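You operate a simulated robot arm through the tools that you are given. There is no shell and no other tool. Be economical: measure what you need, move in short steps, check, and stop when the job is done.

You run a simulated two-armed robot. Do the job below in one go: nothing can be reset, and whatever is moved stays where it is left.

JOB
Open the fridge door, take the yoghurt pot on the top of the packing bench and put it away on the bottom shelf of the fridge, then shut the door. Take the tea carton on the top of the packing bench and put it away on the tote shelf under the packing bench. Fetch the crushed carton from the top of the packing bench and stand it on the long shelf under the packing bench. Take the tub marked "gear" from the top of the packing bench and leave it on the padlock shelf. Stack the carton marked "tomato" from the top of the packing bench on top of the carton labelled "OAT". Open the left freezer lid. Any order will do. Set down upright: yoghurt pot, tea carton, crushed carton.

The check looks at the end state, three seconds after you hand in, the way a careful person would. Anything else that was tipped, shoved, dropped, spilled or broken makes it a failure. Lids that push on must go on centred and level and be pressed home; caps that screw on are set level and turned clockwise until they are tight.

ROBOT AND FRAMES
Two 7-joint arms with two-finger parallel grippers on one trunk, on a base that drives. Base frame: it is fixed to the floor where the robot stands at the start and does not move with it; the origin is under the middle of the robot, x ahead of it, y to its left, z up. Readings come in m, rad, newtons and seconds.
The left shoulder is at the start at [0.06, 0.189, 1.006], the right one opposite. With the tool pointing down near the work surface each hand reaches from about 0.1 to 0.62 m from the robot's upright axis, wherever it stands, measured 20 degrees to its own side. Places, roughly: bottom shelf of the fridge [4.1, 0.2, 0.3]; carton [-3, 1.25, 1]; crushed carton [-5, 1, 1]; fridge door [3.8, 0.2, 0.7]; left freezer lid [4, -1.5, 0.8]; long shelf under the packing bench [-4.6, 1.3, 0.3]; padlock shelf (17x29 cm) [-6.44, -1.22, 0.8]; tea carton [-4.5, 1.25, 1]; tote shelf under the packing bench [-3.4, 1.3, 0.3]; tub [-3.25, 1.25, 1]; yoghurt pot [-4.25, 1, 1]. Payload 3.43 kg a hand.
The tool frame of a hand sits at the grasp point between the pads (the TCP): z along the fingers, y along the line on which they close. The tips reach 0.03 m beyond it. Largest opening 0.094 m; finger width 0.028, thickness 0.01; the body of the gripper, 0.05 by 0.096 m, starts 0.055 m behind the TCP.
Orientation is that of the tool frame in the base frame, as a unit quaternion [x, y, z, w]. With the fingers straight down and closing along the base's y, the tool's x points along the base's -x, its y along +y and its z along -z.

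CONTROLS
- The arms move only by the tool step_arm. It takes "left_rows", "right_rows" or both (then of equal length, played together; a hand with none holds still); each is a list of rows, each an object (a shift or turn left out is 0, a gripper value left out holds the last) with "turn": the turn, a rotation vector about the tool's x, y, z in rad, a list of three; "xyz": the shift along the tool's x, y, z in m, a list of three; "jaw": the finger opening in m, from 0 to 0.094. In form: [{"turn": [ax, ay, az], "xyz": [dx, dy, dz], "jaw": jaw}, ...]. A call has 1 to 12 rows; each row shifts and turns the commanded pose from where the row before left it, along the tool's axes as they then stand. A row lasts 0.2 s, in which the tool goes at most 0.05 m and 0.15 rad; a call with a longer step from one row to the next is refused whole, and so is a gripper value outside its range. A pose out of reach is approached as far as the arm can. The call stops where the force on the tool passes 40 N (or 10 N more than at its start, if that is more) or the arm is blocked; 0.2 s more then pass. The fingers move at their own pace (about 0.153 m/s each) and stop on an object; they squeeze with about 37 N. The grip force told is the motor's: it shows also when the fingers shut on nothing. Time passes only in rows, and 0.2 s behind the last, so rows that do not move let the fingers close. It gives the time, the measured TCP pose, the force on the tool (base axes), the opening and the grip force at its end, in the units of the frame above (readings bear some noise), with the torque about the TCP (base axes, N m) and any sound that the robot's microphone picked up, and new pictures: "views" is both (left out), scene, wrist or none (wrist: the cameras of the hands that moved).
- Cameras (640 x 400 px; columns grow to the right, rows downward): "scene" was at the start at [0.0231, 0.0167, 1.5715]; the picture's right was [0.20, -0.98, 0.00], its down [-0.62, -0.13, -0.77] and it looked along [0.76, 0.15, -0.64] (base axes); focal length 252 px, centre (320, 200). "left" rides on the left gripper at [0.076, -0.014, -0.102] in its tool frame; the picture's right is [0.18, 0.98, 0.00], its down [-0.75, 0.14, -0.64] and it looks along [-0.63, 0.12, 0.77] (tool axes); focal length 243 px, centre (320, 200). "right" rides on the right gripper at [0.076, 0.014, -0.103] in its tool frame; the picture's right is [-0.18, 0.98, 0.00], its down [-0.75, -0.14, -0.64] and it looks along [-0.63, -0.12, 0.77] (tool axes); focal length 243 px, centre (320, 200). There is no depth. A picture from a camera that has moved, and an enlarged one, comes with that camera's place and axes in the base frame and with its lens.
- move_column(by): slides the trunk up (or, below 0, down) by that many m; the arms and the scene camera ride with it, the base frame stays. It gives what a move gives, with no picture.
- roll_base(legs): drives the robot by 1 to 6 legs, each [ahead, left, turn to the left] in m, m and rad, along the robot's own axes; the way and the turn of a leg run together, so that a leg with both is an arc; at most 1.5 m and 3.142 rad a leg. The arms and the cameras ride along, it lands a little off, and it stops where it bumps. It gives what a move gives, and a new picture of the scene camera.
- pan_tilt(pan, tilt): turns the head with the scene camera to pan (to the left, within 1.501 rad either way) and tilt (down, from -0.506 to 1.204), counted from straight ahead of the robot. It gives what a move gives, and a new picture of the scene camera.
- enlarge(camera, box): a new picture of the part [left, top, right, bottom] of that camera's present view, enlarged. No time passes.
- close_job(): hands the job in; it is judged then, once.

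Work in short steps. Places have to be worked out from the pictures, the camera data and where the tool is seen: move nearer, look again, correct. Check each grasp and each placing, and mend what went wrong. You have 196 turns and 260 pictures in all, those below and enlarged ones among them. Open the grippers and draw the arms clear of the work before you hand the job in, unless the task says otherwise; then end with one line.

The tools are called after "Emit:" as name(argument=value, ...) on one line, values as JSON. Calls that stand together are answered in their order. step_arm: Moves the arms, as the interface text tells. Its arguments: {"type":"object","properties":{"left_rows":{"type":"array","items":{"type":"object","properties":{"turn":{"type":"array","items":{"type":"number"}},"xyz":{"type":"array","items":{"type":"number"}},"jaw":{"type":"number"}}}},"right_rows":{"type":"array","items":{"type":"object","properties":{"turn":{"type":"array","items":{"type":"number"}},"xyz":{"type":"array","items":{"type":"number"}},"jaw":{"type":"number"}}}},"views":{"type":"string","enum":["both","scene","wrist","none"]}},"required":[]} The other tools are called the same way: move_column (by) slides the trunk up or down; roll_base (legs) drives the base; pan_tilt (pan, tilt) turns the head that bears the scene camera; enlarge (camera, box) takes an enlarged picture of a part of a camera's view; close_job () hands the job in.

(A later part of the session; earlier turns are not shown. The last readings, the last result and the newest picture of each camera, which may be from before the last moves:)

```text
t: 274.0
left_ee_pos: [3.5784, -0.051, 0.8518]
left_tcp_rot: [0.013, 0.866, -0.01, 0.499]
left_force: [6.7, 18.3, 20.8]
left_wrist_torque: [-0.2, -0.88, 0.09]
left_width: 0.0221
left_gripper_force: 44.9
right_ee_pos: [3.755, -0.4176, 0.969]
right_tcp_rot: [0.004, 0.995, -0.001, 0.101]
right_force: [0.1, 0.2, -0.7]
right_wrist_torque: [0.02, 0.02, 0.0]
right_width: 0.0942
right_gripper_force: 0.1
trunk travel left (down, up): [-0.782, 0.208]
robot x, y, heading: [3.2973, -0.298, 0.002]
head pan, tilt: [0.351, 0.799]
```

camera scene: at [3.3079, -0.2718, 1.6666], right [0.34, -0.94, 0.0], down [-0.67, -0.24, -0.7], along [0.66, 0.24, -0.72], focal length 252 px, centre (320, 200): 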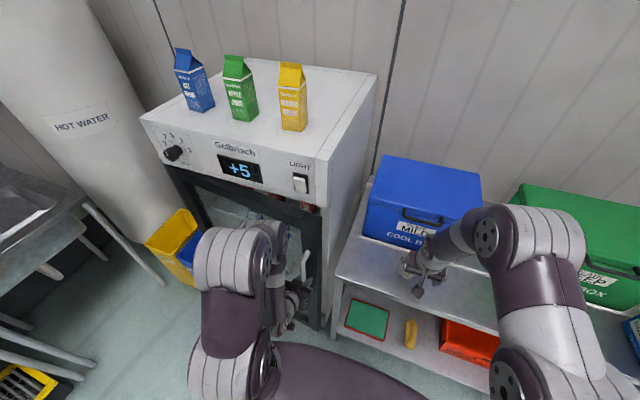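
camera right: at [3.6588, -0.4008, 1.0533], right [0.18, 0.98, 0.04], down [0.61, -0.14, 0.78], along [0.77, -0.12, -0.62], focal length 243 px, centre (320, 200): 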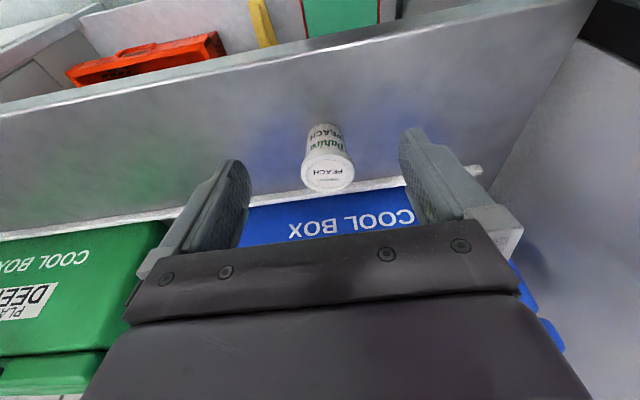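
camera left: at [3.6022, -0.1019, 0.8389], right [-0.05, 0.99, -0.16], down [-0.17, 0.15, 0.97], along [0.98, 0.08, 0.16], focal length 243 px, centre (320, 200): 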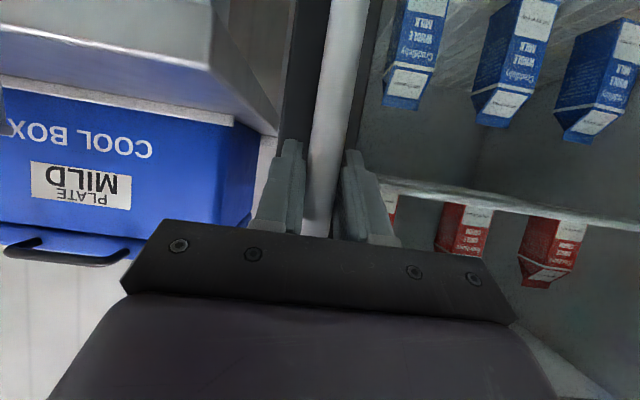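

Good (≈0.28 rad). Now use the base to keep pulling: back 0.1 and left 0.055.

Emit:
roll_base(legs=[[-0.1, 0.055, 0]])

```text
t: 275.2
left_ee_pos: [3.4769, 0.0034, 0.8503]
left_tcp_rot: [0.012, 0.868, -0.011, 0.497]
left_force: [13.2, 19.2, 4.3]
left_wrist_torque: [-0.09, 0.97, -0.17]
left_width: 0.0221
left_gripper_force: 45.1
right_ee_pos: [3.6548, -0.3623, 0.9691]
right_tcp_rot: [0.004, 0.995, 0.0, 0.101]
right_force: [0.4, 0.5, -0.4]
right_wrist_torque: [-0.02, 0.01, -0.03]
right_width: 0.094
right_gripper_force: 0.1
trunk travel left (down, up): [-0.782, 0.208]
robot x, y, heading: [3.1981, -0.2406, -0.002]
head pan, tilt: [0.351, 0.799]
camera scene: at [3.2133, -0.2105, 1.6661], right [0.34, -0.94, 0.0], down [-0.68, -0.25, -0.7], along [0.65, 0.24, -0.72], focal length 252 px, centre (320, 200)
```

scene: 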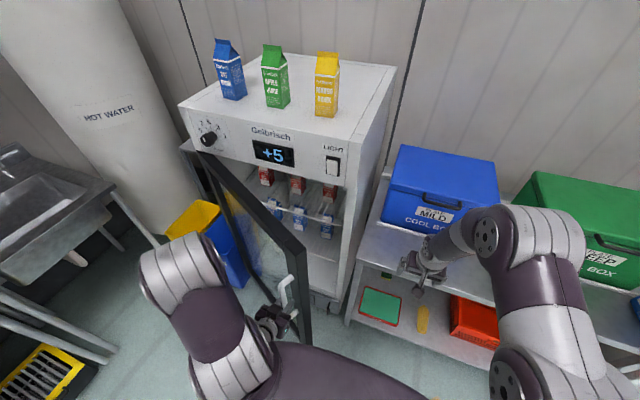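

Works well. Continue the arc with the base in several legs.

Emit:
roll_base(legs=[[-0.08, 0.06, 0], [-0.07, 0.075, 0]])

```text
t: 276.9
left_ee_pos: [3.364, 0.104, 0.8515]
left_tcp_rot: [0.014, 0.865, -0.008, 0.501]
left_force: [5.7, 5.6, -9.1]
left_wrist_torque: [0.02, 1.19, -0.1]
left_width: 0.0225
left_gripper_force: 44.6
right_ee_pos: [3.5407, -0.2665, 0.9714]
right_tcp_rot: [0.005, 0.995, -0.001, 0.102]
right_force: [-0.9, 0.4, 0.0]
right_wrist_torque: [-0.06, -0.04, 0.0]
right_width: 0.0939
right_gripper_force: 0.1
trunk travel left (down, up): [-0.782, 0.208]
robot x, y, heading: [3.084, -0.146, -0.006]
head pan, tilt: [0.351, 0.799]
stopped in leg 2: the force on the tool passed its limit (the readings are from after the stop); the commanded pose is now the measured one
camera scene: at [3.0964, -0.1131, 1.6659], right [0.34, -0.94, 0.0], down [-0.67, -0.25, -0.7], along [0.66, 0.23, -0.72], focal length 252 px, centre (320, 200)
```

scene: 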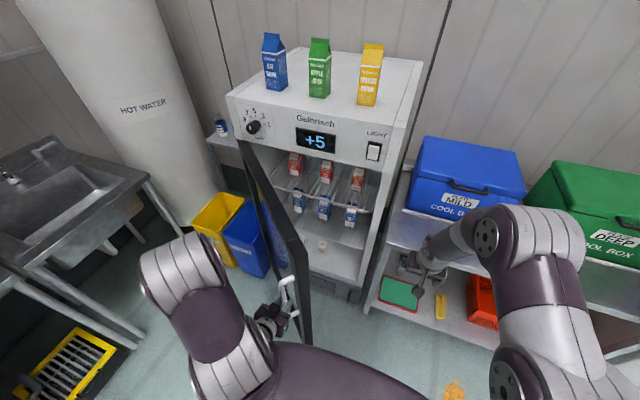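

Keep going along the arc.

Emit:
roll_base(legs=[[-0.045, 0.055, 0], [-0.04, 0.065, 0]])

Emit:
roll_base(legs=[[-0.035, 0.075, 0], [-0.025, 0.08, 0]])

```text
t: 278.6
left_ee_pos: [3.2816, 0.2215, 0.8525]
left_tcp_rot: [0.015, 0.866, -0.009, 0.5]
left_force: [2.5, 0.6, 0.9]
left_wrist_torque: [0.26, 1.22, -0.1]
left_width: 0.0182
left_gripper_force: 45.0
right_ee_pos: [3.4574, -0.1471, 0.9697]
right_tcp_rot: [0.007, 0.995, 0.0, 0.101]
right_force: [0.4, 0.0, -0.5]
right_wrist_torque: [-0.02, 0.0, 0.01]
right_width: 0.094
right_gripper_force: 0.0
trunk travel left (down, up): [-0.782, 0.208]
robot x, y, heading: [2.9961, -0.0279, -0.004]
head pan, tilt: [0.351, 0.799]
camera scene: at [3.0132, 0.0048, 1.6663], right [0.34, -0.94, 0.0], down [-0.67, -0.24, -0.7], along [0.66, 0.23, -0.72], focal length 252 px, centre (320, 200)
```

scene: 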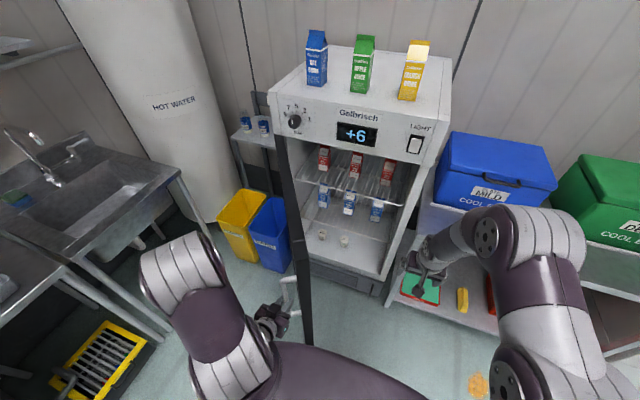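

```text
t: 280.3
left_ee_pos: [3.2235, 0.377, 0.8499]
left_tcp_rot: [0.015, 0.867, -0.008, 0.499]
left_force: [26.3, 4.0, 0.4]
left_wrist_torque: [0.18, 0.56, 0.07]
left_width: 0.0177
left_gripper_force: 45.5
right_ee_pos: [3.4015, 0.0094, 0.9679]
right_tcp_rot: [0.006, 0.995, -0.001, 0.1]
right_force: [-0.7, 1.3, 0.8]
right_wrist_torque: [-0.04, 0.01, -0.01]
right_width: 0.094
right_gripper_force: 0.1
trunk travel left (down, up): [-0.782, 0.208]
robot x, y, heading: [2.9386, 0.1298, -0.009]
head pan, tilt: [0.351, 0.799]
camera scene: at [2.9591, 0.1607, 1.666], right [0.34, -0.94, 0.0], down [-0.68, -0.25, -0.69], along [0.65, 0.24, -0.72], focal length 252 px, centre (320, 200)
```

scene: 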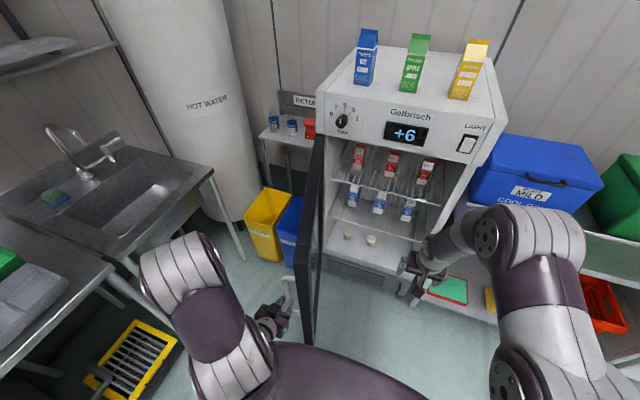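

Door is open ~80°. Release the handle and retreat the left hand.

Emit:
step_arm(left_rows=[{"jaw": 0.05}, {"jaw": 0.05}, {"xyz": [0.015, 0, -0.026]}, {"xyz": [0.02, 0, -0.0346]}, {"xyz": [0.02, 0, -0.0346]}], views="none")

Emit:
roll_base(legs=[[-0.25, 0, 0]])

```text
t: 281.5
left_ee_pos: [3.1181, 0.3836, 0.8506]
left_tcp_rot: [0.018, 0.866, -0.008, 0.5]
left_force: [0.4, 0.1, 0.6]
left_wrist_torque: [0.0, 0.01, -0.02]
left_width: 0.05
left_gripper_force: 0.1
left hand out of reach, approached as far as the arm can: row 5
right_ee_pos: [3.3982, 0.0065, 0.9697]
right_tcp_rot: [0.005, 0.995, 0.0, 0.101]
right_force: [0.0, 1.8, -0.9]
right_wrist_torque: [0.03, -0.01, -0.02]
right_width: 0.0942
right_gripper_force: 0.0
trunk travel left (down, up): [-0.782, 0.208]
robot x, y, heading: [2.9372, 0.131, -0.005]
head pan, tilt: [0.351, 0.799]
```

```text
t: 283.4
left_ee_pos: [2.8692, 0.3859, 0.8508]
left_tcp_rot: [0.015, 0.866, -0.008, 0.499]
left_force: [0.6, 0.3, -0.5]
left_wrist_torque: [-0.01, 0.0, 0.01]
left_width: 0.0499
left_gripper_force: 0.1
right_ee_pos: [3.1488, 0.0074, 0.9684]
right_tcp_rot: [0.005, 0.995, 0.0, 0.101]
right_force: [0.3, 0.4, -0.4]
right_wrist_torque: [0.0, 0.01, 0.0]
right_width: 0.0939
right_gripper_force: 0.1
trunk travel left (down, up): [-0.782, 0.208]
robot x, y, heading: [2.6902, 0.1283, 0.0]
head pan, tilt: [0.351, 0.799]
camera scene: at [2.7052, 0.1589, 1.6661], right [0.34, -0.94, 0.0], down [-0.67, -0.24, -0.7], along [0.66, 0.24, -0.72], focal length 252 px, centre (320, 200)
```

scene: 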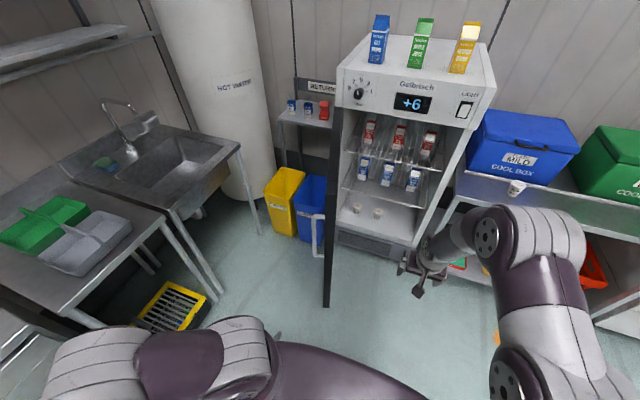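

Door stays open. Tilt the right hand to ~46° and drive toward the pot on the table.

Emit:
step_arm(right_rows=[{"turn": [0, -0.15, 0]}, {"turn": [0, -0.15, 0]}, {"turn": [0, -0.15, 0]}, {"turn": [0, -0.15, 0]}, {}], views="none")

Emit:
roll_base(legs=[[0, -0.38, 0], [0.5, 0, 0]])

Emit:
pan_tilt(pan=0.0, tilt=0.8)

Emit:
enlarge(camera="right", box=[0, 0, 640, 400])

```text
t: 284.6
left_ee_pos: [2.8702, 0.387, 0.8502]
left_tcp_rot: [0.015, 0.866, -0.008, 0.5]
left_force: [-0.4, -0.4, -0.1]
left_wrist_torque: [0.0, 0.0, -0.01]
left_width: 0.05
left_gripper_force: 0.0
right_ee_pos: [3.1477, -0.0036, 0.9678]
right_tcp_rot: [0.011, 0.944, -0.028, 0.33]
right_force: [0.2, 0.1, 0.4]
right_wrist_torque: [-0.01, 0.0, 0.0]
right_width: 0.0941
right_gripper_force: 0.1
right hand out of reach, approached as far as the arm can: row 3, 4
trunk travel left (down, up): [-0.782, 0.208]
robot x, y, heading: [2.6881, 0.1329, -0.004]
head pan, tilt: [0.351, 0.799]
```

```text
t: 289.5
left_ee_pos: [3.3689, 0.004, 0.8507]
left_tcp_rot: [0.014, 0.866, -0.007, 0.499]
left_force: [-0.1, -0.1, -0.5]
left_wrist_torque: [0.01, -0.02, 0.01]
left_width: 0.0503
left_gripper_force: 0.0
right_ee_pos: [3.6481, -0.3837, 0.9675]
right_tcp_rot: [0.01, 0.944, -0.028, 0.329]
right_force: [0.2, 0.0, 0.2]
right_wrist_torque: [0.03, -0.02, -0.02]
right_width: 0.094
right_gripper_force: 0.1
trunk travel left (down, up): [-0.782, 0.208]
robot x, y, heading: [3.187, -0.2498, 0.001]
head pan, tilt: [0.351, 0.799]
camera scene: at [3.2046, -0.2223, 1.6661], right [0.34, -0.94, 0.0], down [-0.67, -0.25, -0.7], along [0.66, 0.24, -0.72], focal length 252 px, centre (320, 200)
```

scene: 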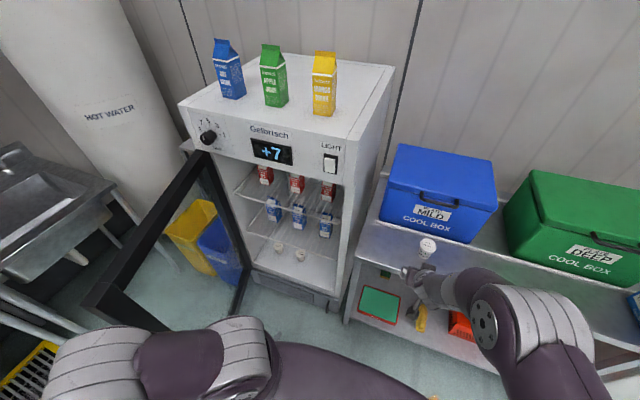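

```text
t: 290.3
left_ee_pos: [3.368, 0.0054, 0.8509]
left_tcp_rot: [0.014, 0.866, -0.007, 0.499]
left_force: [-0.1, -0.4, -0.3]
left_wrist_torque: [0.0, 0.02, -0.02]
left_width: 0.0503
left_gripper_force: 0.0
right_ee_pos: [3.6469, -0.3842, 0.9675]
right_tcp_rot: [0.008, 0.944, -0.028, 0.33]
right_force: [0.2, -0.1, 0.0]
right_wrist_torque: [-0.02, 0.01, -0.01]
right_width: 0.0939
right_gripper_force: 0.1
trunk travel left (down, up): [-0.782, 0.208]
robot x, y, heading: [3.1925, -0.2526, 0.002]
head pan, tilt: [0.0, 0.799]
camera scene: at [3.2091, -0.25, 1.6661], right [0.0, -1.0, 0.0], down [-0.72, 0.0, -0.7], along [0.7, 0.0, -0.72], focal length 252 px, centre (320, 200)
```

scene: 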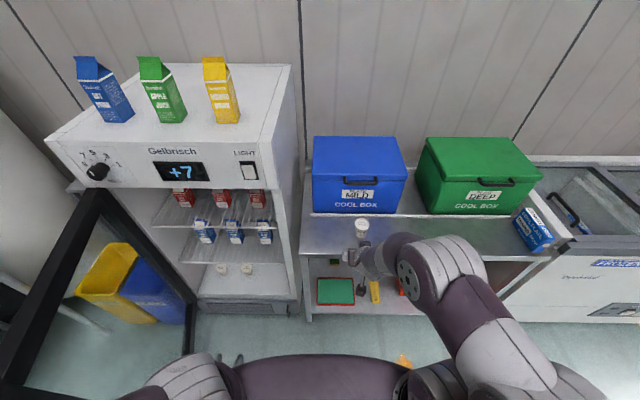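

```text
1.00 times, centred on (320, 200) of right
camera zoom: at [3.524, -0.3632, 0.9979], right [0.18, 0.98, 0.07], down [0.19, -0.1, 0.98], along [0.97, -0.16, -0.2], focal length 243 px, centre (320, 200)
```

zoom: 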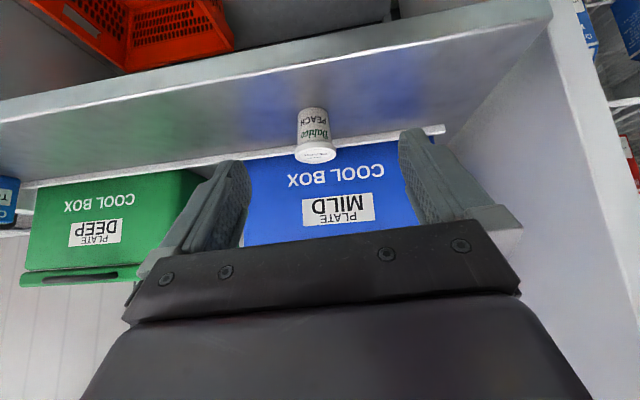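

Pot located at (3.848,-0.4175). Before taking it, I push the door wider with the left hand: extend it left, then roll the base left.

Emit:
step_arm(left_rows=[{"xyz": [0, 0.045, 0]}, {"xyz": [0, 0.045, 0]}, {"xyz": [0, 0.045, 0]}, {"xyz": [0, 0.045, 0], "jaw": 0}, {}], views="none")

Emit:
roll_base(legs=[[0, 0.15, 0], [0, 0.15, 0]])

```text
t: 291.5
left_ee_pos: [3.3742, 0.1803, 0.8523]
left_tcp_rot: [0.015, 0.866, -0.008, 0.5]
left_force: [0.0, 0.0, -0.2]
left_wrist_torque: [0.0, 0.04, 0.02]
left_width: 0.0
left_gripper_force: 33.3
right_ee_pos: [3.6471, -0.3853, 0.9675]
right_tcp_rot: [0.01, 0.944, -0.028, 0.328]
right_force: [0.6, 0.4, 0.1]
right_wrist_torque: [0.02, 0.01, -0.01]
right_width: 0.0941
right_gripper_force: 0.0
trunk travel left (down, up): [-0.782, 0.208]
robot x, y, heading: [3.1866, -0.2511, -0.001]
head pan, tilt: [0.0, 0.799]
```

```text
t: 293.1
left_ee_pos: [3.3697, 0.3337, 0.8541]
left_tcp_rot: [0.012, 0.866, -0.004, 0.501]
left_force: [0.4, 0.3, 0.4]
left_wrist_torque: [0.02, 0.01, 0.0]
left_width: 0.0
left_gripper_force: 32.9
right_ee_pos: [3.6455, -0.2324, 0.9685]
right_tcp_rot: [0.009, 0.943, -0.027, 0.33]
right_force: [0.0, 0.8, -0.2]
right_wrist_torque: [0.0, -0.02, -0.01]
right_width: 0.0938
right_gripper_force: 0.1
trunk travel left (down, up): [-0.782, 0.208]
robot x, y, heading: [3.1857, -0.0947, 0.001]
head pan, tilt: [0.0, 0.799]
stopped in leg 1: the robot was blocked; the commanded pose is now the measured one
camera scene: at [3.2049, -0.1001, 1.6665], right [0.0, -1.0, 0.0], down [-0.72, 0.0, -0.7], along [0.7, 0.0, -0.72], focal length 252 px, centre (320, 200)
```

scene: 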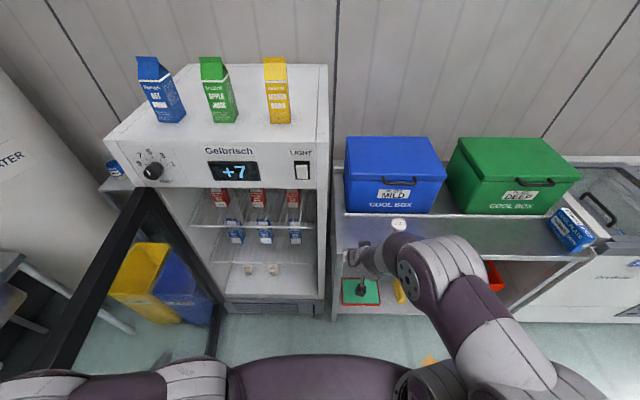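

Something blocked; look left to see contact.

Emit:
pan_tilt(pan=0.9, tilt=1.0)

```text
t: 294.2
left_ee_pos: [3.3693, 0.3325, 0.8541]
left_tcp_rot: [0.014, 0.865, -0.005, 0.501]
left_force: [0.4, 0.4, 0.1]
left_wrist_torque: [0.02, -0.01, -0.04]
left_width: 0.0
left_gripper_force: 32.8
right_ee_pos: [3.6441, -0.2337, 0.9698]
right_tcp_rot: [0.009, 0.943, -0.027, 0.33]
right_force: [-0.1, -0.6, -0.3]
right_wrist_torque: [0.0, 0.02, 0.0]
right_width: 0.0942
right_gripper_force: 0.1
trunk travel left (down, up): [-0.782, 0.208]
robot x, y, heading: [3.192, -0.0971, -0.001]
head pan, tilt: [0.901, 1.0]
camera scene: at [3.1667, -0.0468, 1.651], right [0.78, -0.62, 0.0], down [-0.52, -0.66, -0.54], along [0.34, 0.42, -0.84], focal length 252 px, centre (320, 200)
```

scene: 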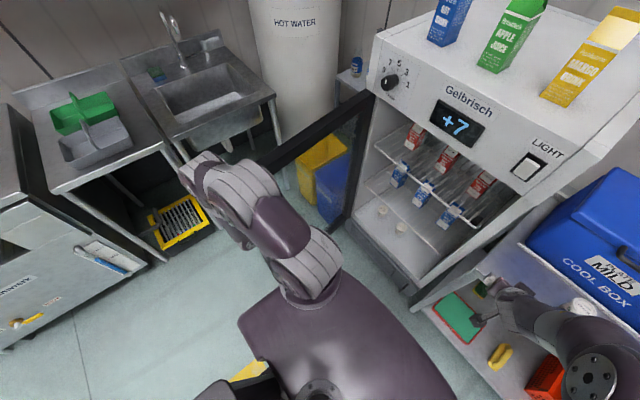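

The door is now at ~95° (y≈0.47) and at its stop. Tuck the left hand back in, and return right to the pot.

Emit:
step_arm(left_rows=[{"xyz": [0, -0.045, 0]}, {"xyz": [0, -0.045, 0]}, {"xyz": [0, -0.045, 0]}, {"xyz": [0, -0.045, 0]}, {"xyz": [0, -0.045, 0]}, {"xyz": [0, -0.045, 0]}], views="none")

Emit:
roll_base(legs=[[0, -0.2, 0], [0.07, 0, 0]])

Emit:
enlarge(camera="right", box=[0, 0, 640, 400])

```text
t: 295.6
left_ee_pos: [3.4107, 0.1015, 0.8484]
left_tcp_rot: [0.014, 0.867, -0.006, 0.498]
left_force: [-0.4, 0.2, 0.0]
left_wrist_torque: [-0.01, 0.01, 0.02]
left_width: 0.0
left_gripper_force: 33.4
left hand out of reach, approached as far as the arm can: row 5, 6
right_ee_pos: [3.6468, -0.233, 0.9677]
right_tcp_rot: [0.009, 0.944, -0.027, 0.329]
right_force: [-0.3, 0.6, -0.2]
right_wrist_torque: [-0.04, -0.01, 0.01]
right_width: 0.0938
right_gripper_force: 0.1
trunk travel left (down, up): [-0.782, 0.208]
robot x, y, heading: [3.1865, -0.1044, -0.003]
head pan, tilt: [0.901, 1.0]
```

```text
t: 297.9
left_ee_pos: [3.4828, -0.0989, 0.8485]
left_tcp_rot: [0.015, 0.867, -0.006, 0.498]
left_force: [-0.7, -0.1, 0.1]
left_wrist_torque: [0.01, 0.0, 0.0]
left_width: 0.0
left_gripper_force: 32.9
right_ee_pos: [3.7188, -0.4346, 0.9655]
right_tcp_rot: [0.01, 0.944, -0.027, 0.328]
right_force: [1.1, -0.2, -0.4]
right_wrist_torque: [0.01, 0.01, 0.01]
right_width: 0.0939
right_gripper_force: 0.1
trunk travel left (down, up): [-0.782, 0.208]
robot x, y, heading: [3.2605, -0.3007, -0.007]
head pan, tilt: [0.901, 1.0]
camera scene: at [3.2436, -0.2461, 1.651], right [0.78, -0.62, 0.0], down [-0.52, -0.66, -0.54], along [0.34, 0.42, -0.84], focal length 252 px, centre (320, 200)
```

scene: 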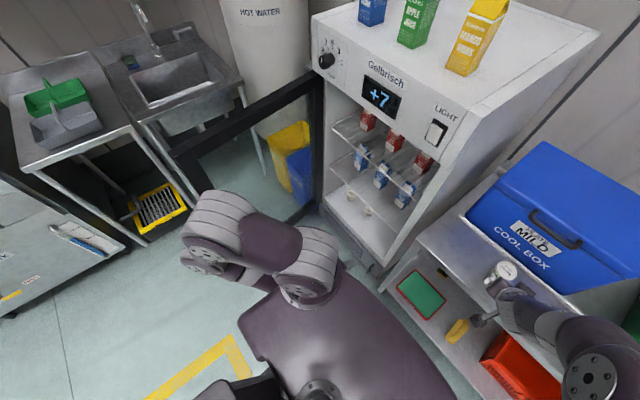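

```text
1.00 times, centred on (320, 200) of right
camera zoom: at [3.5949, -0.414, 0.9976], right [0.18, 0.98, 0.07], down [0.19, -0.1, 0.98], along [0.97, -0.17, -0.2], focal length 243 px, centre (320, 200)
```

zoom: 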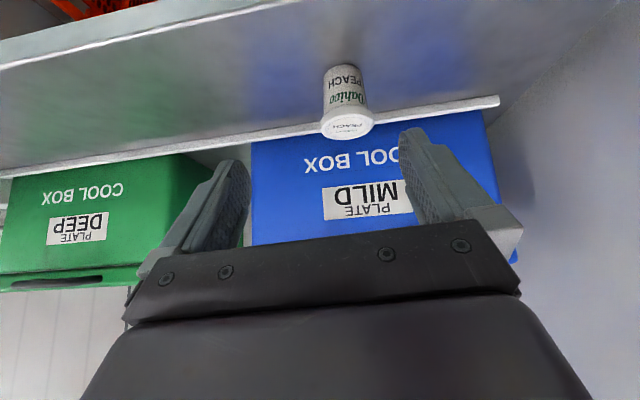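

Pot at (3.846, -0.421). Align and slide in along the tool axis.

Emit:
step_arm(right_rows=[{"xyz": [-0.022, 0.024, 0.02]}, {"xyz": [0, 0, 0.045]}, {"xyz": [0, 0, 0.04]}, {}], views="wrist")

```text
t: 298.9
left_ee_pos: [3.4809, -0.0979, 0.85]
left_tcp_rot: [0.015, 0.867, -0.007, 0.499]
left_force: [0.5, 0.0, -0.1]
left_wrist_torque: [-0.01, 0.02, 0.03]
left_width: 0.0
left_gripper_force: 33.0
right_ee_pos: [3.8027, -0.4174, 0.8983]
right_tcp_rot: [0.011, 0.944, -0.029, 0.328]
right_force: [0.3, -0.2, 0.3]
right_wrist_torque: [0.0, -0.01, 0.01]
right_width: 0.0942
right_gripper_force: 0.0
trunk travel left (down, up): [-0.782, 0.208]
robot x, y, heading: [3.2597, -0.2948, -0.008]
head pan, tilt: [0.901, 1.0]
camera right: at [3.6791, -0.3965, 0.9284], right [0.18, 0.98, 0.07], down [0.19, -0.1, 0.98], along [0.97, -0.17, -0.2], focal length 243 px, centre (320, 200)
```

right: 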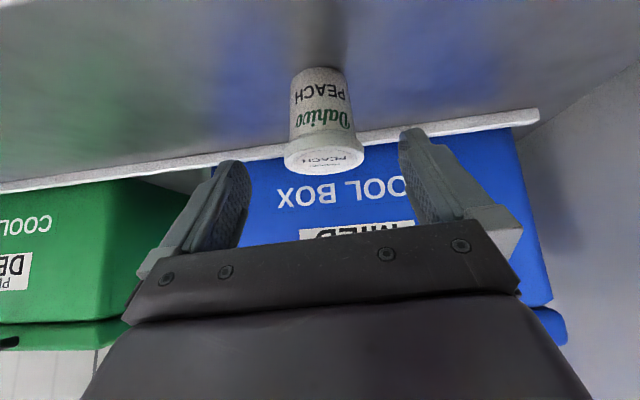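

Centered. Finish approach and grip.

Emit:
step_arm(right_rows=[{"xyz": [0, 0, 0.04]}, {"xyz": [0, 0, 0.031]}, {}, {"jaw": 0}, {"jaw": 0}, {"jaw": 0}], views="wrist")

```text
t: 300.3
left_ee_pos: [3.4821, -0.0979, 0.8494]
left_tcp_rot: [0.015, 0.867, -0.007, 0.499]
left_force: [0.8, -0.1, 0.7]
left_wrist_torque: [0.0, -0.03, 0.04]
left_width: 0.0
left_gripper_force: 33.3
right_ee_pos: [3.8439, -0.4223, 0.8437]
right_tcp_rot: [0.01, 0.944, -0.028, 0.329]
right_force: [-0.7, -0.1, -0.3]
right_wrist_torque: [0.0, 0.01, -0.04]
right_width: 0.0581
right_gripper_force: 37.5
trunk travel left (down, up): [-0.782, 0.208]
robot x, y, heading: [3.2591, -0.3007, -0.002]
head pan, tilt: [0.901, 1.0]
camera right: at [3.7214, -0.4016, 0.874], right [0.18, 0.98, 0.07], down [0.19, -0.1, 0.98], along [0.97, -0.17, -0.2], focal length 243 px, centre (320, 200)
```

right: 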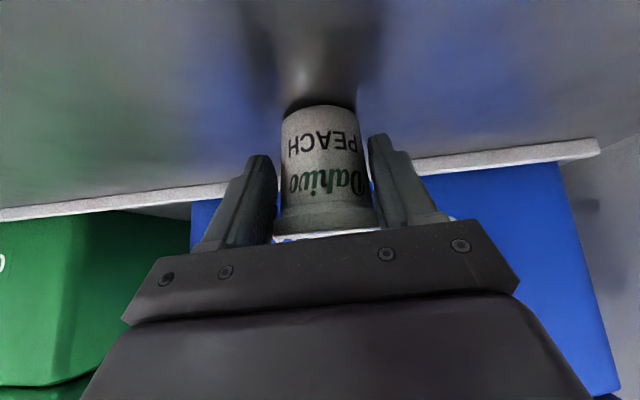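

Gripped at 0.058. Lift, back away, then lower the trunk, and turn +0.4 rad so the left elbow stays clear of the door.

Emit:
move_column(by=0.06)

Emit:
roll_base(legs=[[-0.25, 0, 0], [0.055, 0.158, 0], [0, 0, 0.4]])

Emit:
move_column(by=-0.4)

Emit:
pan_tilt(pan=-0.2, tilt=0.75)

```text
t: 301.3
left_ee_pos: [3.4822, -0.098, 0.9089]
left_tcp_rot: [0.015, 0.866, -0.007, 0.499]
left_force: [0.5, 0.7, 1.3]
left_wrist_torque: [0.0, 0.02, 0.01]
left_width: 0.0002
left_gripper_force: 32.9
right_ee_pos: [3.8446, -0.4226, 0.9037]
right_tcp_rot: [0.011, 0.944, -0.029, 0.329]
right_force: [-0.5, -0.7, -1.5]
right_wrist_torque: [-0.03, 0.05, 0.03]
right_width: 0.0581
right_gripper_force: 36.6
trunk travel left (down, up): [-0.842, 0.148]
robot x, y, heading: [3.2606, -0.2998, 0.002]
head pan, tilt: [0.901, 1.0]
```

```text
t: 305.3
left_ee_pos: [3.1904, 0.1262, 0.909]
left_tcp_rot: [-0.157, 0.853, 0.093, 0.49]
left_force: [0.3, -0.5, 0.3]
left_wrist_torque: [-0.02, -0.02, 0.01]
left_width: 0.0001
left_gripper_force: 33.0
right_ee_pos: [3.6496, -0.0318, 0.9019]
right_tcp_rot: [-0.177, 0.927, 0.038, 0.327]
right_force: [0.1, 0.2, -1.6]
right_wrist_torque: [-0.03, 0.0, 0.03]
right_width: 0.0573
right_gripper_force: 36.6
trunk travel left (down, up): [-0.842, 0.148]
robot x, y, heading: [3.0639, -0.1454, 0.392]
head pan, tilt: [0.901, 1.0]
camera scene: at [3.027, -0.1014, 1.711], right [0.96, -0.27, 0.0], down [-0.23, -0.81, -0.54], along [0.15, 0.52, -0.84], focal length 252 px, centre (320, 200)
```

scene: 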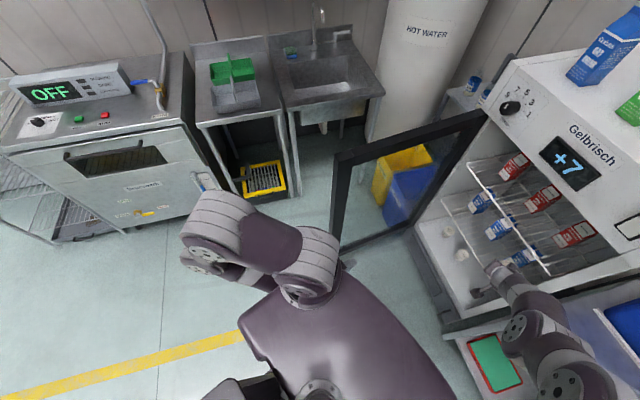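

```text
t: 309.2
left_ee_pos: [3.1908, 0.1266, 0.5096]
left_tcp_rot: [-0.157, 0.853, 0.092, 0.49]
left_force: [-0.5, 0.1, 0.5]
left_wrist_torque: [0.02, -0.03, 0.01]
left_width: 0.0001
left_gripper_force: 33.1
right_ee_pos: [3.6505, -0.032, 0.5045]
right_tcp_rot: [-0.177, 0.927, 0.037, 0.328]
right_force: [-0.3, -0.4, -1.8]
right_wrist_torque: [0.0, 0.03, -0.01]
right_width: 0.0569
right_gripper_force: 36.4
trunk travel left (down, up): [-0.442, 0.548]
robot x, y, heading: [3.0617, -0.1433, 0.395]
head pan, tilt: [0.901, 1.0]
```

```text
t: 310.5
left_ee_pos: [3.1898, 0.1274, 0.5096]
left_tcp_rot: [-0.156, 0.853, 0.092, 0.49]
left_force: [-0.5, -0.7, 0.5]
left_wrist_torque: [0.01, -0.01, -0.03]
left_width: 0.0
left_gripper_force: 32.8
right_ee_pos: [3.6492, -0.031, 0.5036]
right_tcp_rot: [-0.176, 0.927, 0.037, 0.328]
right_force: [-0.2, 0.6, -1.5]
right_wrist_torque: [-0.03, 0.04, 0.0]
right_width: 0.0552
right_gripper_force: 37.3
trunk travel left (down, up): [-0.442, 0.548]
robot x, y, heading: [3.0651, -0.1481, 0.396]
head pan, tilt: [-0.201, 0.75]
camera scene: at [3.0892, -0.1528, 1.3301], right [0.19, -0.98, 0.0], down [-0.67, -0.13, -0.73], along [0.72, 0.14, -0.68], focal length 252 px, centre (320, 200)
```

scene: 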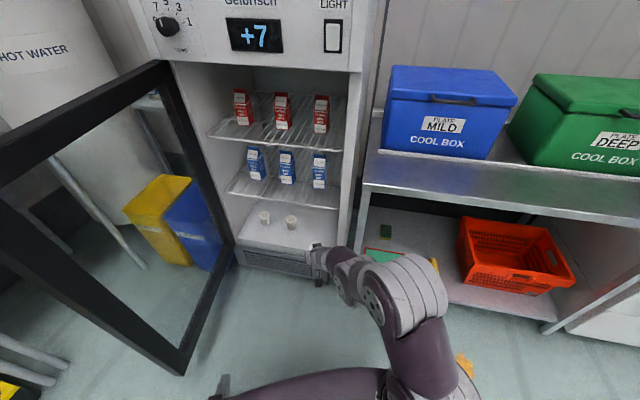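

The grip width is creeping down; check the pot in the hand.

Emit:
enlarge(camera="right", box=[160, 40, 480, 260])

Emit:
enlarge(camera="scene", box=[210, 130, 370, 310])

```text
1.82 times, centred on (320, 150) of right
camera zoom: at [3.5286, -0.0604, 0.534], right [-0.21, 0.97, 0.07], down [0.21, -0.02, 0.98], along [0.95, 0.22, -0.2], focal length 441 px, centre (320, 291)
```

zoom: 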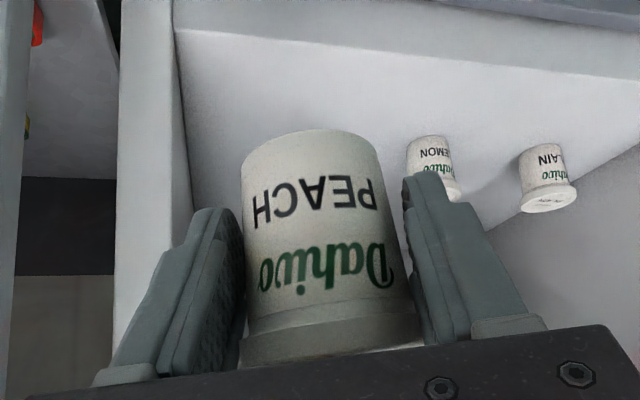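

```text
2.22 times, centred on (290, 220) of scene
camera zoom: at [3.0892, -0.1528, 1.3301], right [0.19, -0.98, 0.0], down [-0.67, -0.13, -0.73], along [0.72, 0.14, -0.68], focal length 561 px, centre (387, 156)
```

zoom: 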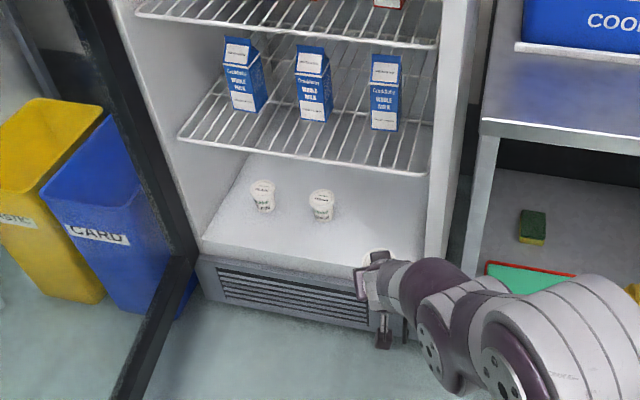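

Pot is still well held. Fridge bottom: z≈0.29, interior y∈[-0.08,0.43], neighbour pot at (3.92,0.17). Target (3.885, 0.045). Lower 0.115 and drive in.

Emit:
move_column(by=-0.115)

Emit:
roll_base(legs=[[0.12, -0.02, 0], [0.127, 0, 0]])

Emit:
enlarge(camera="right", box=[0, 0, 640, 400])

```text
t: 311.9
left_ee_pos: [3.1901, 0.1267, 0.3946]
left_tcp_rot: [-0.157, 0.853, 0.092, 0.49]
left_force: [0.7, 0.4, -0.9]
left_wrist_torque: [0.01, -0.02, 0.03]
left_width: 0.0
left_gripper_force: 32.6
right_ee_pos: [3.6492, -0.0319, 0.3891]
right_tcp_rot: [-0.176, 0.927, 0.037, 0.328]
right_force: [-0.3, 0.4, -1.1]
right_wrist_torque: [0.01, 0.01, 0.0]
right_width: 0.0551
right_gripper_force: 37.3
trunk travel left (down, up): [-0.327, 0.663]
robot x, y, heading: [3.0615, -0.1455, 0.395]
head pan, tilt: [-0.201, 0.75]
```

```text
t: 314.1
left_ee_pos: [3.4259, 0.2031, 0.3944]
left_tcp_rot: [-0.156, 0.853, 0.092, 0.49]
left_force: [-1.1, 0.5, 0.2]
left_wrist_torque: [0.0, -0.01, -0.02]
left_width: 0.0001
left_gripper_force: 32.5
right_ee_pos: [3.8851, 0.0429, 0.3871]
right_tcp_rot: [-0.175, 0.927, 0.037, 0.328]
right_force: [0.1, 0.0, -1.9]
right_wrist_torque: [-0.01, 0.03, -0.01]
right_width: 0.0546
right_gripper_force: 36.8
trunk travel left (down, up): [-0.327, 0.663]
robot x, y, heading: [3.2985, -0.0668, 0.388]
head pan, tilt: [-0.201, 0.75]
camera scene: at [3.3251, -0.0767, 1.2151], right [0.19, -0.98, 0.0], down [-0.67, -0.13, -0.73], along [0.72, 0.14, -0.68], focal length 252 px, centre (320, 200)
```

scene: 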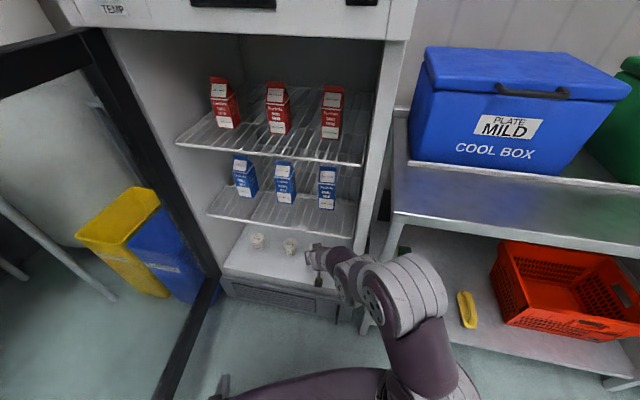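

```text
1.00 times, centred on (320, 200) of right
camera zoom: at [3.7646, 0.0145, 0.4189], right [-0.21, 0.98, 0.07], down [0.21, -0.02, 0.98], along [0.95, 0.22, -0.2], focal length 243 px, centre (320, 200)
```

zoom: 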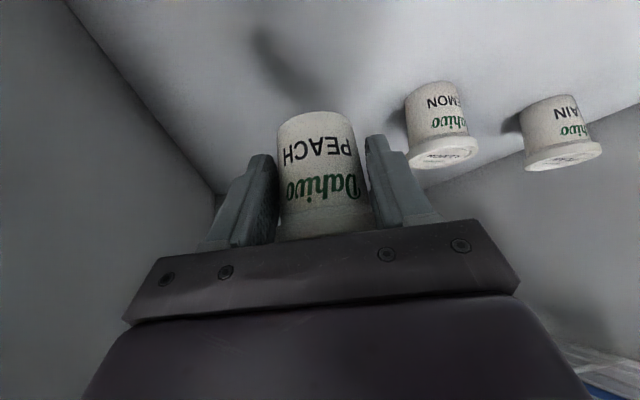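

Inside with clearance on both sides. Lower with the trunk, then small arm steps.

Emit:
move_column(by=-0.035)

Emit:
step_arm(right_rows=[{"xyz": [0.0025, 0.0002, 0.0031]}, {"xyz": [0.0025, 0.0002, 0.0031]}, {}], views="wrist")

```text
t: 314.9
left_ee_pos: [3.4266, 0.2027, 0.3586]
left_tcp_rot: [-0.156, 0.853, 0.091, 0.49]
left_force: [0.5, -0.6, -0.1]
left_wrist_torque: [-0.01, 0.02, -0.05]
left_width: 0.0
left_gripper_force: 33.2
right_ee_pos: [3.8852, 0.0437, 0.354]
right_tcp_rot: [-0.175, 0.928, 0.036, 0.329]
right_force: [0.3, -0.1, -1.5]
right_wrist_torque: [0.03, -0.01, 0.02]
right_width: 0.0548
right_gripper_force: 37.3
trunk travel left (down, up): [-0.292, 0.698]
robot x, y, heading: [3.2995, -0.0708, 0.394]
head pan, tilt: [-0.201, 0.75]
```

```text
t: 315.6
left_ee_pos: [3.4263, 0.2027, 0.3592]
left_tcp_rot: [-0.156, 0.853, 0.092, 0.49]
left_force: [-0.3, 0.7, 0.1]
left_wrist_torque: [-0.01, -0.01, -0.01]
left_width: 0.0001
left_gripper_force: 32.8
right_ee_pos: [3.8859, 0.0422, 0.3453]
right_tcp_rot: [-0.176, 0.928, 0.038, 0.328]
right_force: [0.2, 0.2, -2.0]
right_wrist_torque: [-0.02, 0.0, -0.03]
right_width: 0.0547
right_gripper_force: 36.8
trunk travel left (down, up): [-0.292, 0.698]
robot x, y, heading: [3.3005, -0.067, 0.395]
head pan, tilt: [-0.201, 0.75]
camera right: at [3.7645, 0.0144, 0.3762], right [-0.21, 0.98, 0.07], down [0.21, -0.02, 0.98], along [0.95, 0.22, -0.2], focal length 243 px, centre (320, 200)
```

right: 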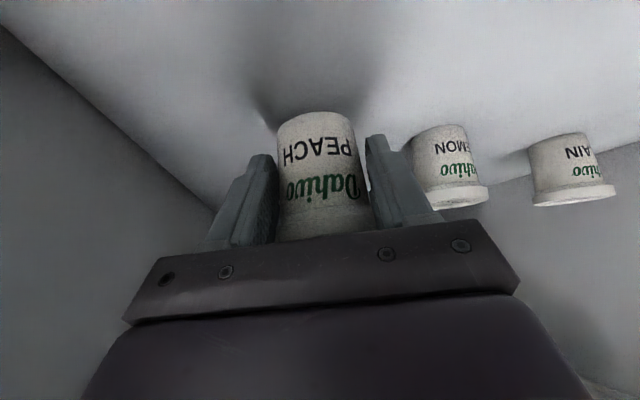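

Emit:
step_arm(right_rows=[{"xyz": [0.0019, 0.0001, 0.0023]}, {"xyz": [0.0019, 0.0001, 0.0023]}, {"xyz": [0.0019, 0.0001, 0.0023]}, {}], views="none")

```text
t: 316.6
left_ee_pos: [3.4273, 0.2028, 0.3591]
left_tcp_rot: [-0.155, 0.853, 0.09, 0.49]
left_force: [-0.4, 0.5, -0.4]
left_wrist_torque: [0.0, -0.02, 0.03]
left_width: 0.0001
left_gripper_force: 33.0
right_ee_pos: [3.8865, 0.0429, 0.3359]
right_tcp_rot: [-0.175, 0.928, 0.037, 0.327]
right_force: [-0.2, 0.8, -2.1]
right_wrist_torque: [-0.02, 0.01, 0.01]
right_width: 0.0548
right_gripper_force: 36.6
trunk travel left (down, up): [-0.292, 0.698]
robot x, y, heading: [3.3, -0.0701, 0.391]
head pan, tilt: [-0.201, 0.75]
```

Emit:
step_arm(right_rows=[{"xyz": [0.0019, 0.0001, 0.0023]}, {"xyz": [0.0019, 0.0001, 0.0023]}, {"xyz": [0.0013, 0.0001, 0.0016]}, {}], views="none")

```text
t: 317.6
left_ee_pos: [3.4265, 0.2028, 0.3595]
left_tcp_rot: [-0.156, 0.853, 0.091, 0.489]
left_force: [-0.5, -0.1, -0.1]
left_wrist_torque: [0.01, 0.0, -0.01]
left_width: 0.0002
left_gripper_force: 32.9
right_ee_pos: [3.8855, 0.0435, 0.3286]
right_tcp_rot: [-0.176, 0.928, 0.037, 0.327]
right_force: [-0.7, 0.3, -2.1]
right_wrist_torque: [-0.01, 0.02, -0.02]
right_width: 0.0549
right_gripper_force: 37.2
trunk travel left (down, up): [-0.292, 0.698]
robot x, y, heading: [3.299, -0.0683, 0.39]
head pan, tilt: [-0.201, 0.75]
```

Emit:
step_arm(right_rows=[{"xyz": [0.0013, 0.0001, 0.0016]}, {"xyz": [0.0013, 0.0001, 0.0016]}, {}], views="wrist")

```text
t: 318.4
left_ee_pos: [3.427, 0.2015, 0.3585]
left_tcp_rot: [-0.156, 0.853, 0.091, 0.49]
left_force: [0.1, 0.0, -1.0]
left_wrist_torque: [-0.01, -0.03, 0.01]
left_width: 0.0002
left_gripper_force: 32.6
right_ee_pos: [3.8872, 0.0428, 0.3233]
right_tcp_rot: [-0.176, 0.928, 0.037, 0.327]
right_force: [0.0, -0.2, -1.5]
right_wrist_torque: [-0.03, 0.04, 0.03]
right_width: 0.0549
right_gripper_force: 37.2
trunk travel left (down, up): [-0.292, 0.698]
robot x, y, heading: [3.2983, -0.0697, 0.396]
head pan, tilt: [-0.201, 0.75]
camera right: at [3.7647, 0.0145, 0.3547], right [-0.21, 0.98, 0.07], down [0.21, -0.02, 0.98], along [0.95, 0.22, -0.2], focal length 243 px, centre (320, 200)
```

right: 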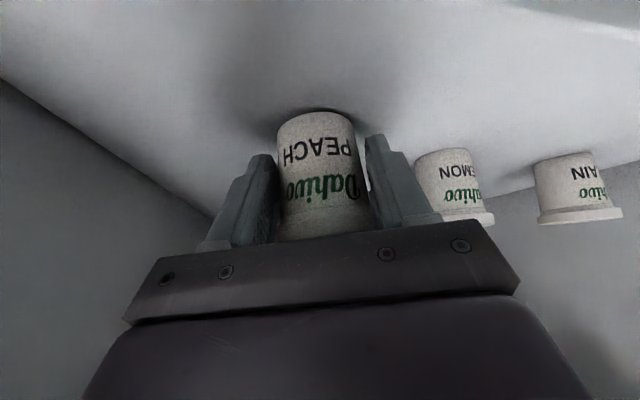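

Emit:
step_arm(right_rows=[{"xyz": [0.0013, 0.0001, 0.0016]}, {"xyz": [0.0013, 0.0001, 0.0016]}, {"xyz": [0.0013, 0.0001, 0.0016]}, {}], views="none")

```text
t: 319.4
left_ee_pos: [3.4262, 0.202, 0.3606]
left_tcp_rot: [-0.156, 0.853, 0.092, 0.49]
left_force: [0.5, -1.0, 0.2]
left_wrist_torque: [0.03, -0.05, -0.01]
left_width: 0.0002
left_gripper_force: 32.5
right_ee_pos: [3.8869, 0.0439, 0.3212]
right_tcp_rot: [-0.174, 0.927, 0.037, 0.33]
right_force: [1.2, -1.6, 12.6]
right_wrist_torque: [0.27, -0.17, -0.02]
right_width: 0.0546
right_gripper_force: 37.2
trunk travel left (down, up): [-0.292, 0.698]
robot x, y, heading: [3.298, -0.0713, 0.388]
head pan, tilt: [-0.201, 0.75]
```

Contact. Open and withdraw along the tool axis.

Emit:
step_arm(right_rows=[{"jaw": 0.075}, {"jaw": 0.082}, {"xyz": [0, 0, -0.015]}, {"xyz": [0, 0, -0.03]}, {"xyz": [0, 0, -0.04]}, {"xyz": [0, 0, -0.02]}], views="wrist")

```text
t: 320.9
left_ee_pos: [3.4271, 0.2034, 0.3596]
left_tcp_rot: [-0.155, 0.852, 0.092, 0.492]
left_force: [0.7, 0.5, -0.3]
left_wrist_torque: [-0.01, 0.0, -0.01]
left_width: 0.0002
left_gripper_force: 33.0
right_ee_pos: [3.8229, 0.023, 0.4005]
right_tcp_rot: [-0.175, 0.928, 0.037, 0.328]
right_force: [0.5, 0.2, -1.3]
right_wrist_torque: [-0.02, 0.01, 0.0]
right_width: 0.0822
right_gripper_force: 0.0
trunk travel left (down, up): [-0.292, 0.698]
robot x, y, heading: [3.3015, -0.0705, 0.391]
head pan, tilt: [-0.201, 0.75]
camera right: at [3.7009, -0.005, 0.4303], right [-0.21, 0.98, 0.07], down [0.21, -0.02, 0.98], along [0.95, 0.22, -0.2], focal length 243 px, centre (320, 200)
```

right: 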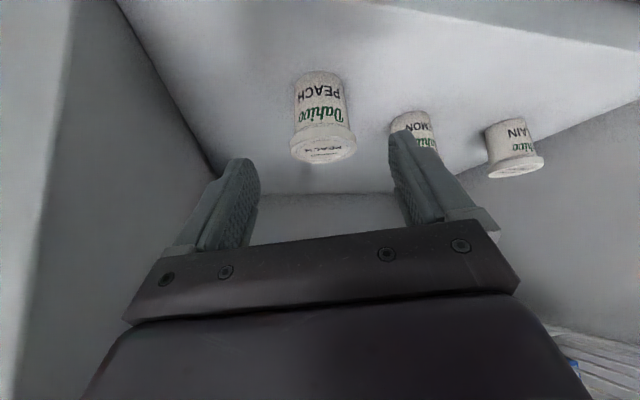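

The yoghurt pot stands upright on the bottom shelf. Back out, raise the trunk, and look at the door.

Emit:
roll_base(legs=[[-0.4, 0, 0], [0, 0, -0.39]])

Emit:
move_column(by=0.4)

Emit:
pan_tilt(pan=0.4, tilt=0.7)

```text
t: 324.5
left_ee_pos: [3.1514, -0.0212, 0.3581]
left_tcp_rot: [0.013, 0.866, -0.005, 0.499]
left_force: [0.3, 0.4, 0.4]
left_wrist_torque: [0.01, 0.0, -0.05]
left_width: 0.0
left_gripper_force: 32.9
right_ee_pos: [3.4467, -0.3403, 0.3991]
right_tcp_rot: [0.011, 0.944, -0.028, 0.329]
right_force: [0.1, 0.2, -0.4]
right_wrist_torque: [-0.01, 0.01, -0.01]
right_width: 0.082
right_gripper_force: 0.1
trunk travel left (down, up): [-0.292, 0.698]
robot x, y, heading: [2.9264, -0.2233, 0.001]
head pan, tilt: [-0.201, 0.75]
camera scene: at [2.9484, -0.2395, 1.1801], right [-0.2, -0.98, 0.0], down [-0.67, 0.14, -0.73], along [0.72, -0.15, -0.68], focal length 252 px, centre (320, 200)
```

scene: 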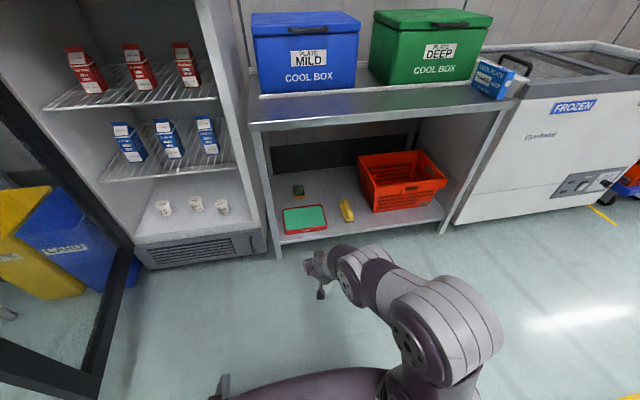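

```text
t: 328.4
left_ee_pos: [3.1498, -0.0208, 0.7584]
left_tcp_rot: [0.014, 0.867, -0.006, 0.499]
left_force: [0.1, 0.4, -0.1]
left_wrist_torque: [0.01, -0.02, 0.02]
left_width: 0.0
left_gripper_force: 33.1
right_ee_pos: [3.4478, -0.3381, 0.7991]
right_tcp_rot: [0.01, 0.944, -0.028, 0.329]
right_force: [0.7, 0.2, 0.4]
right_wrist_torque: [0.01, 0.04, -0.04]
right_width: 0.0822
right_gripper_force: 0.1
trunk travel left (down, up): [-0.692, 0.298]
robot x, y, heading: [2.93, -0.2238, -0.004]
head pan, tilt: [-0.201, 0.75]
```

```text
t: 329.4
left_ee_pos: [3.1512, -0.0209, 0.7588]
left_tcp_rot: [0.015, 0.866, -0.007, 0.499]
left_force: [0.1, -0.2, -0.3]
left_wrist_torque: [0.0, -0.02, 0.0]
left_width: 0.0
left_gripper_force: 33.2
right_ee_pos: [3.4458, -0.3399, 0.8001]
right_tcp_rot: [0.01, 0.944, -0.028, 0.329]
right_force: [0.1, 0.0, 0.8]
right_wrist_torque: [0.01, -0.01, -0.01]
right_width: 0.0816
right_gripper_force: 0.1
trunk travel left (down, up): [-0.692, 0.298]
robot x, y, heading: [2.9291, -0.2235, -0.003]
head pan, tilt: [0.4, 0.7]
camera scene: at [2.9457, -0.19, 1.5844], right [0.39, -0.92, 0.0], down [-0.59, -0.25, -0.76], along [0.71, 0.29, -0.64], focal length 252 px, centre (320, 200)
```

scene: 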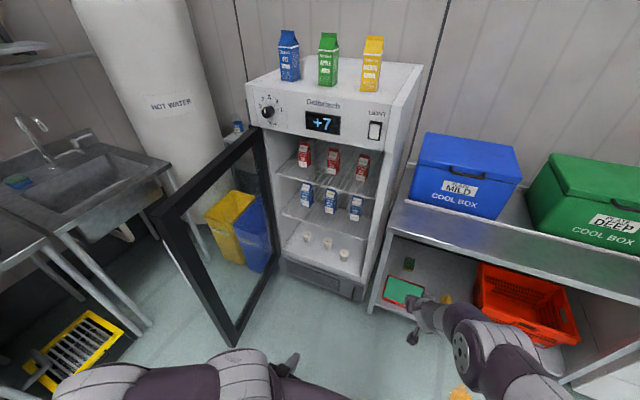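

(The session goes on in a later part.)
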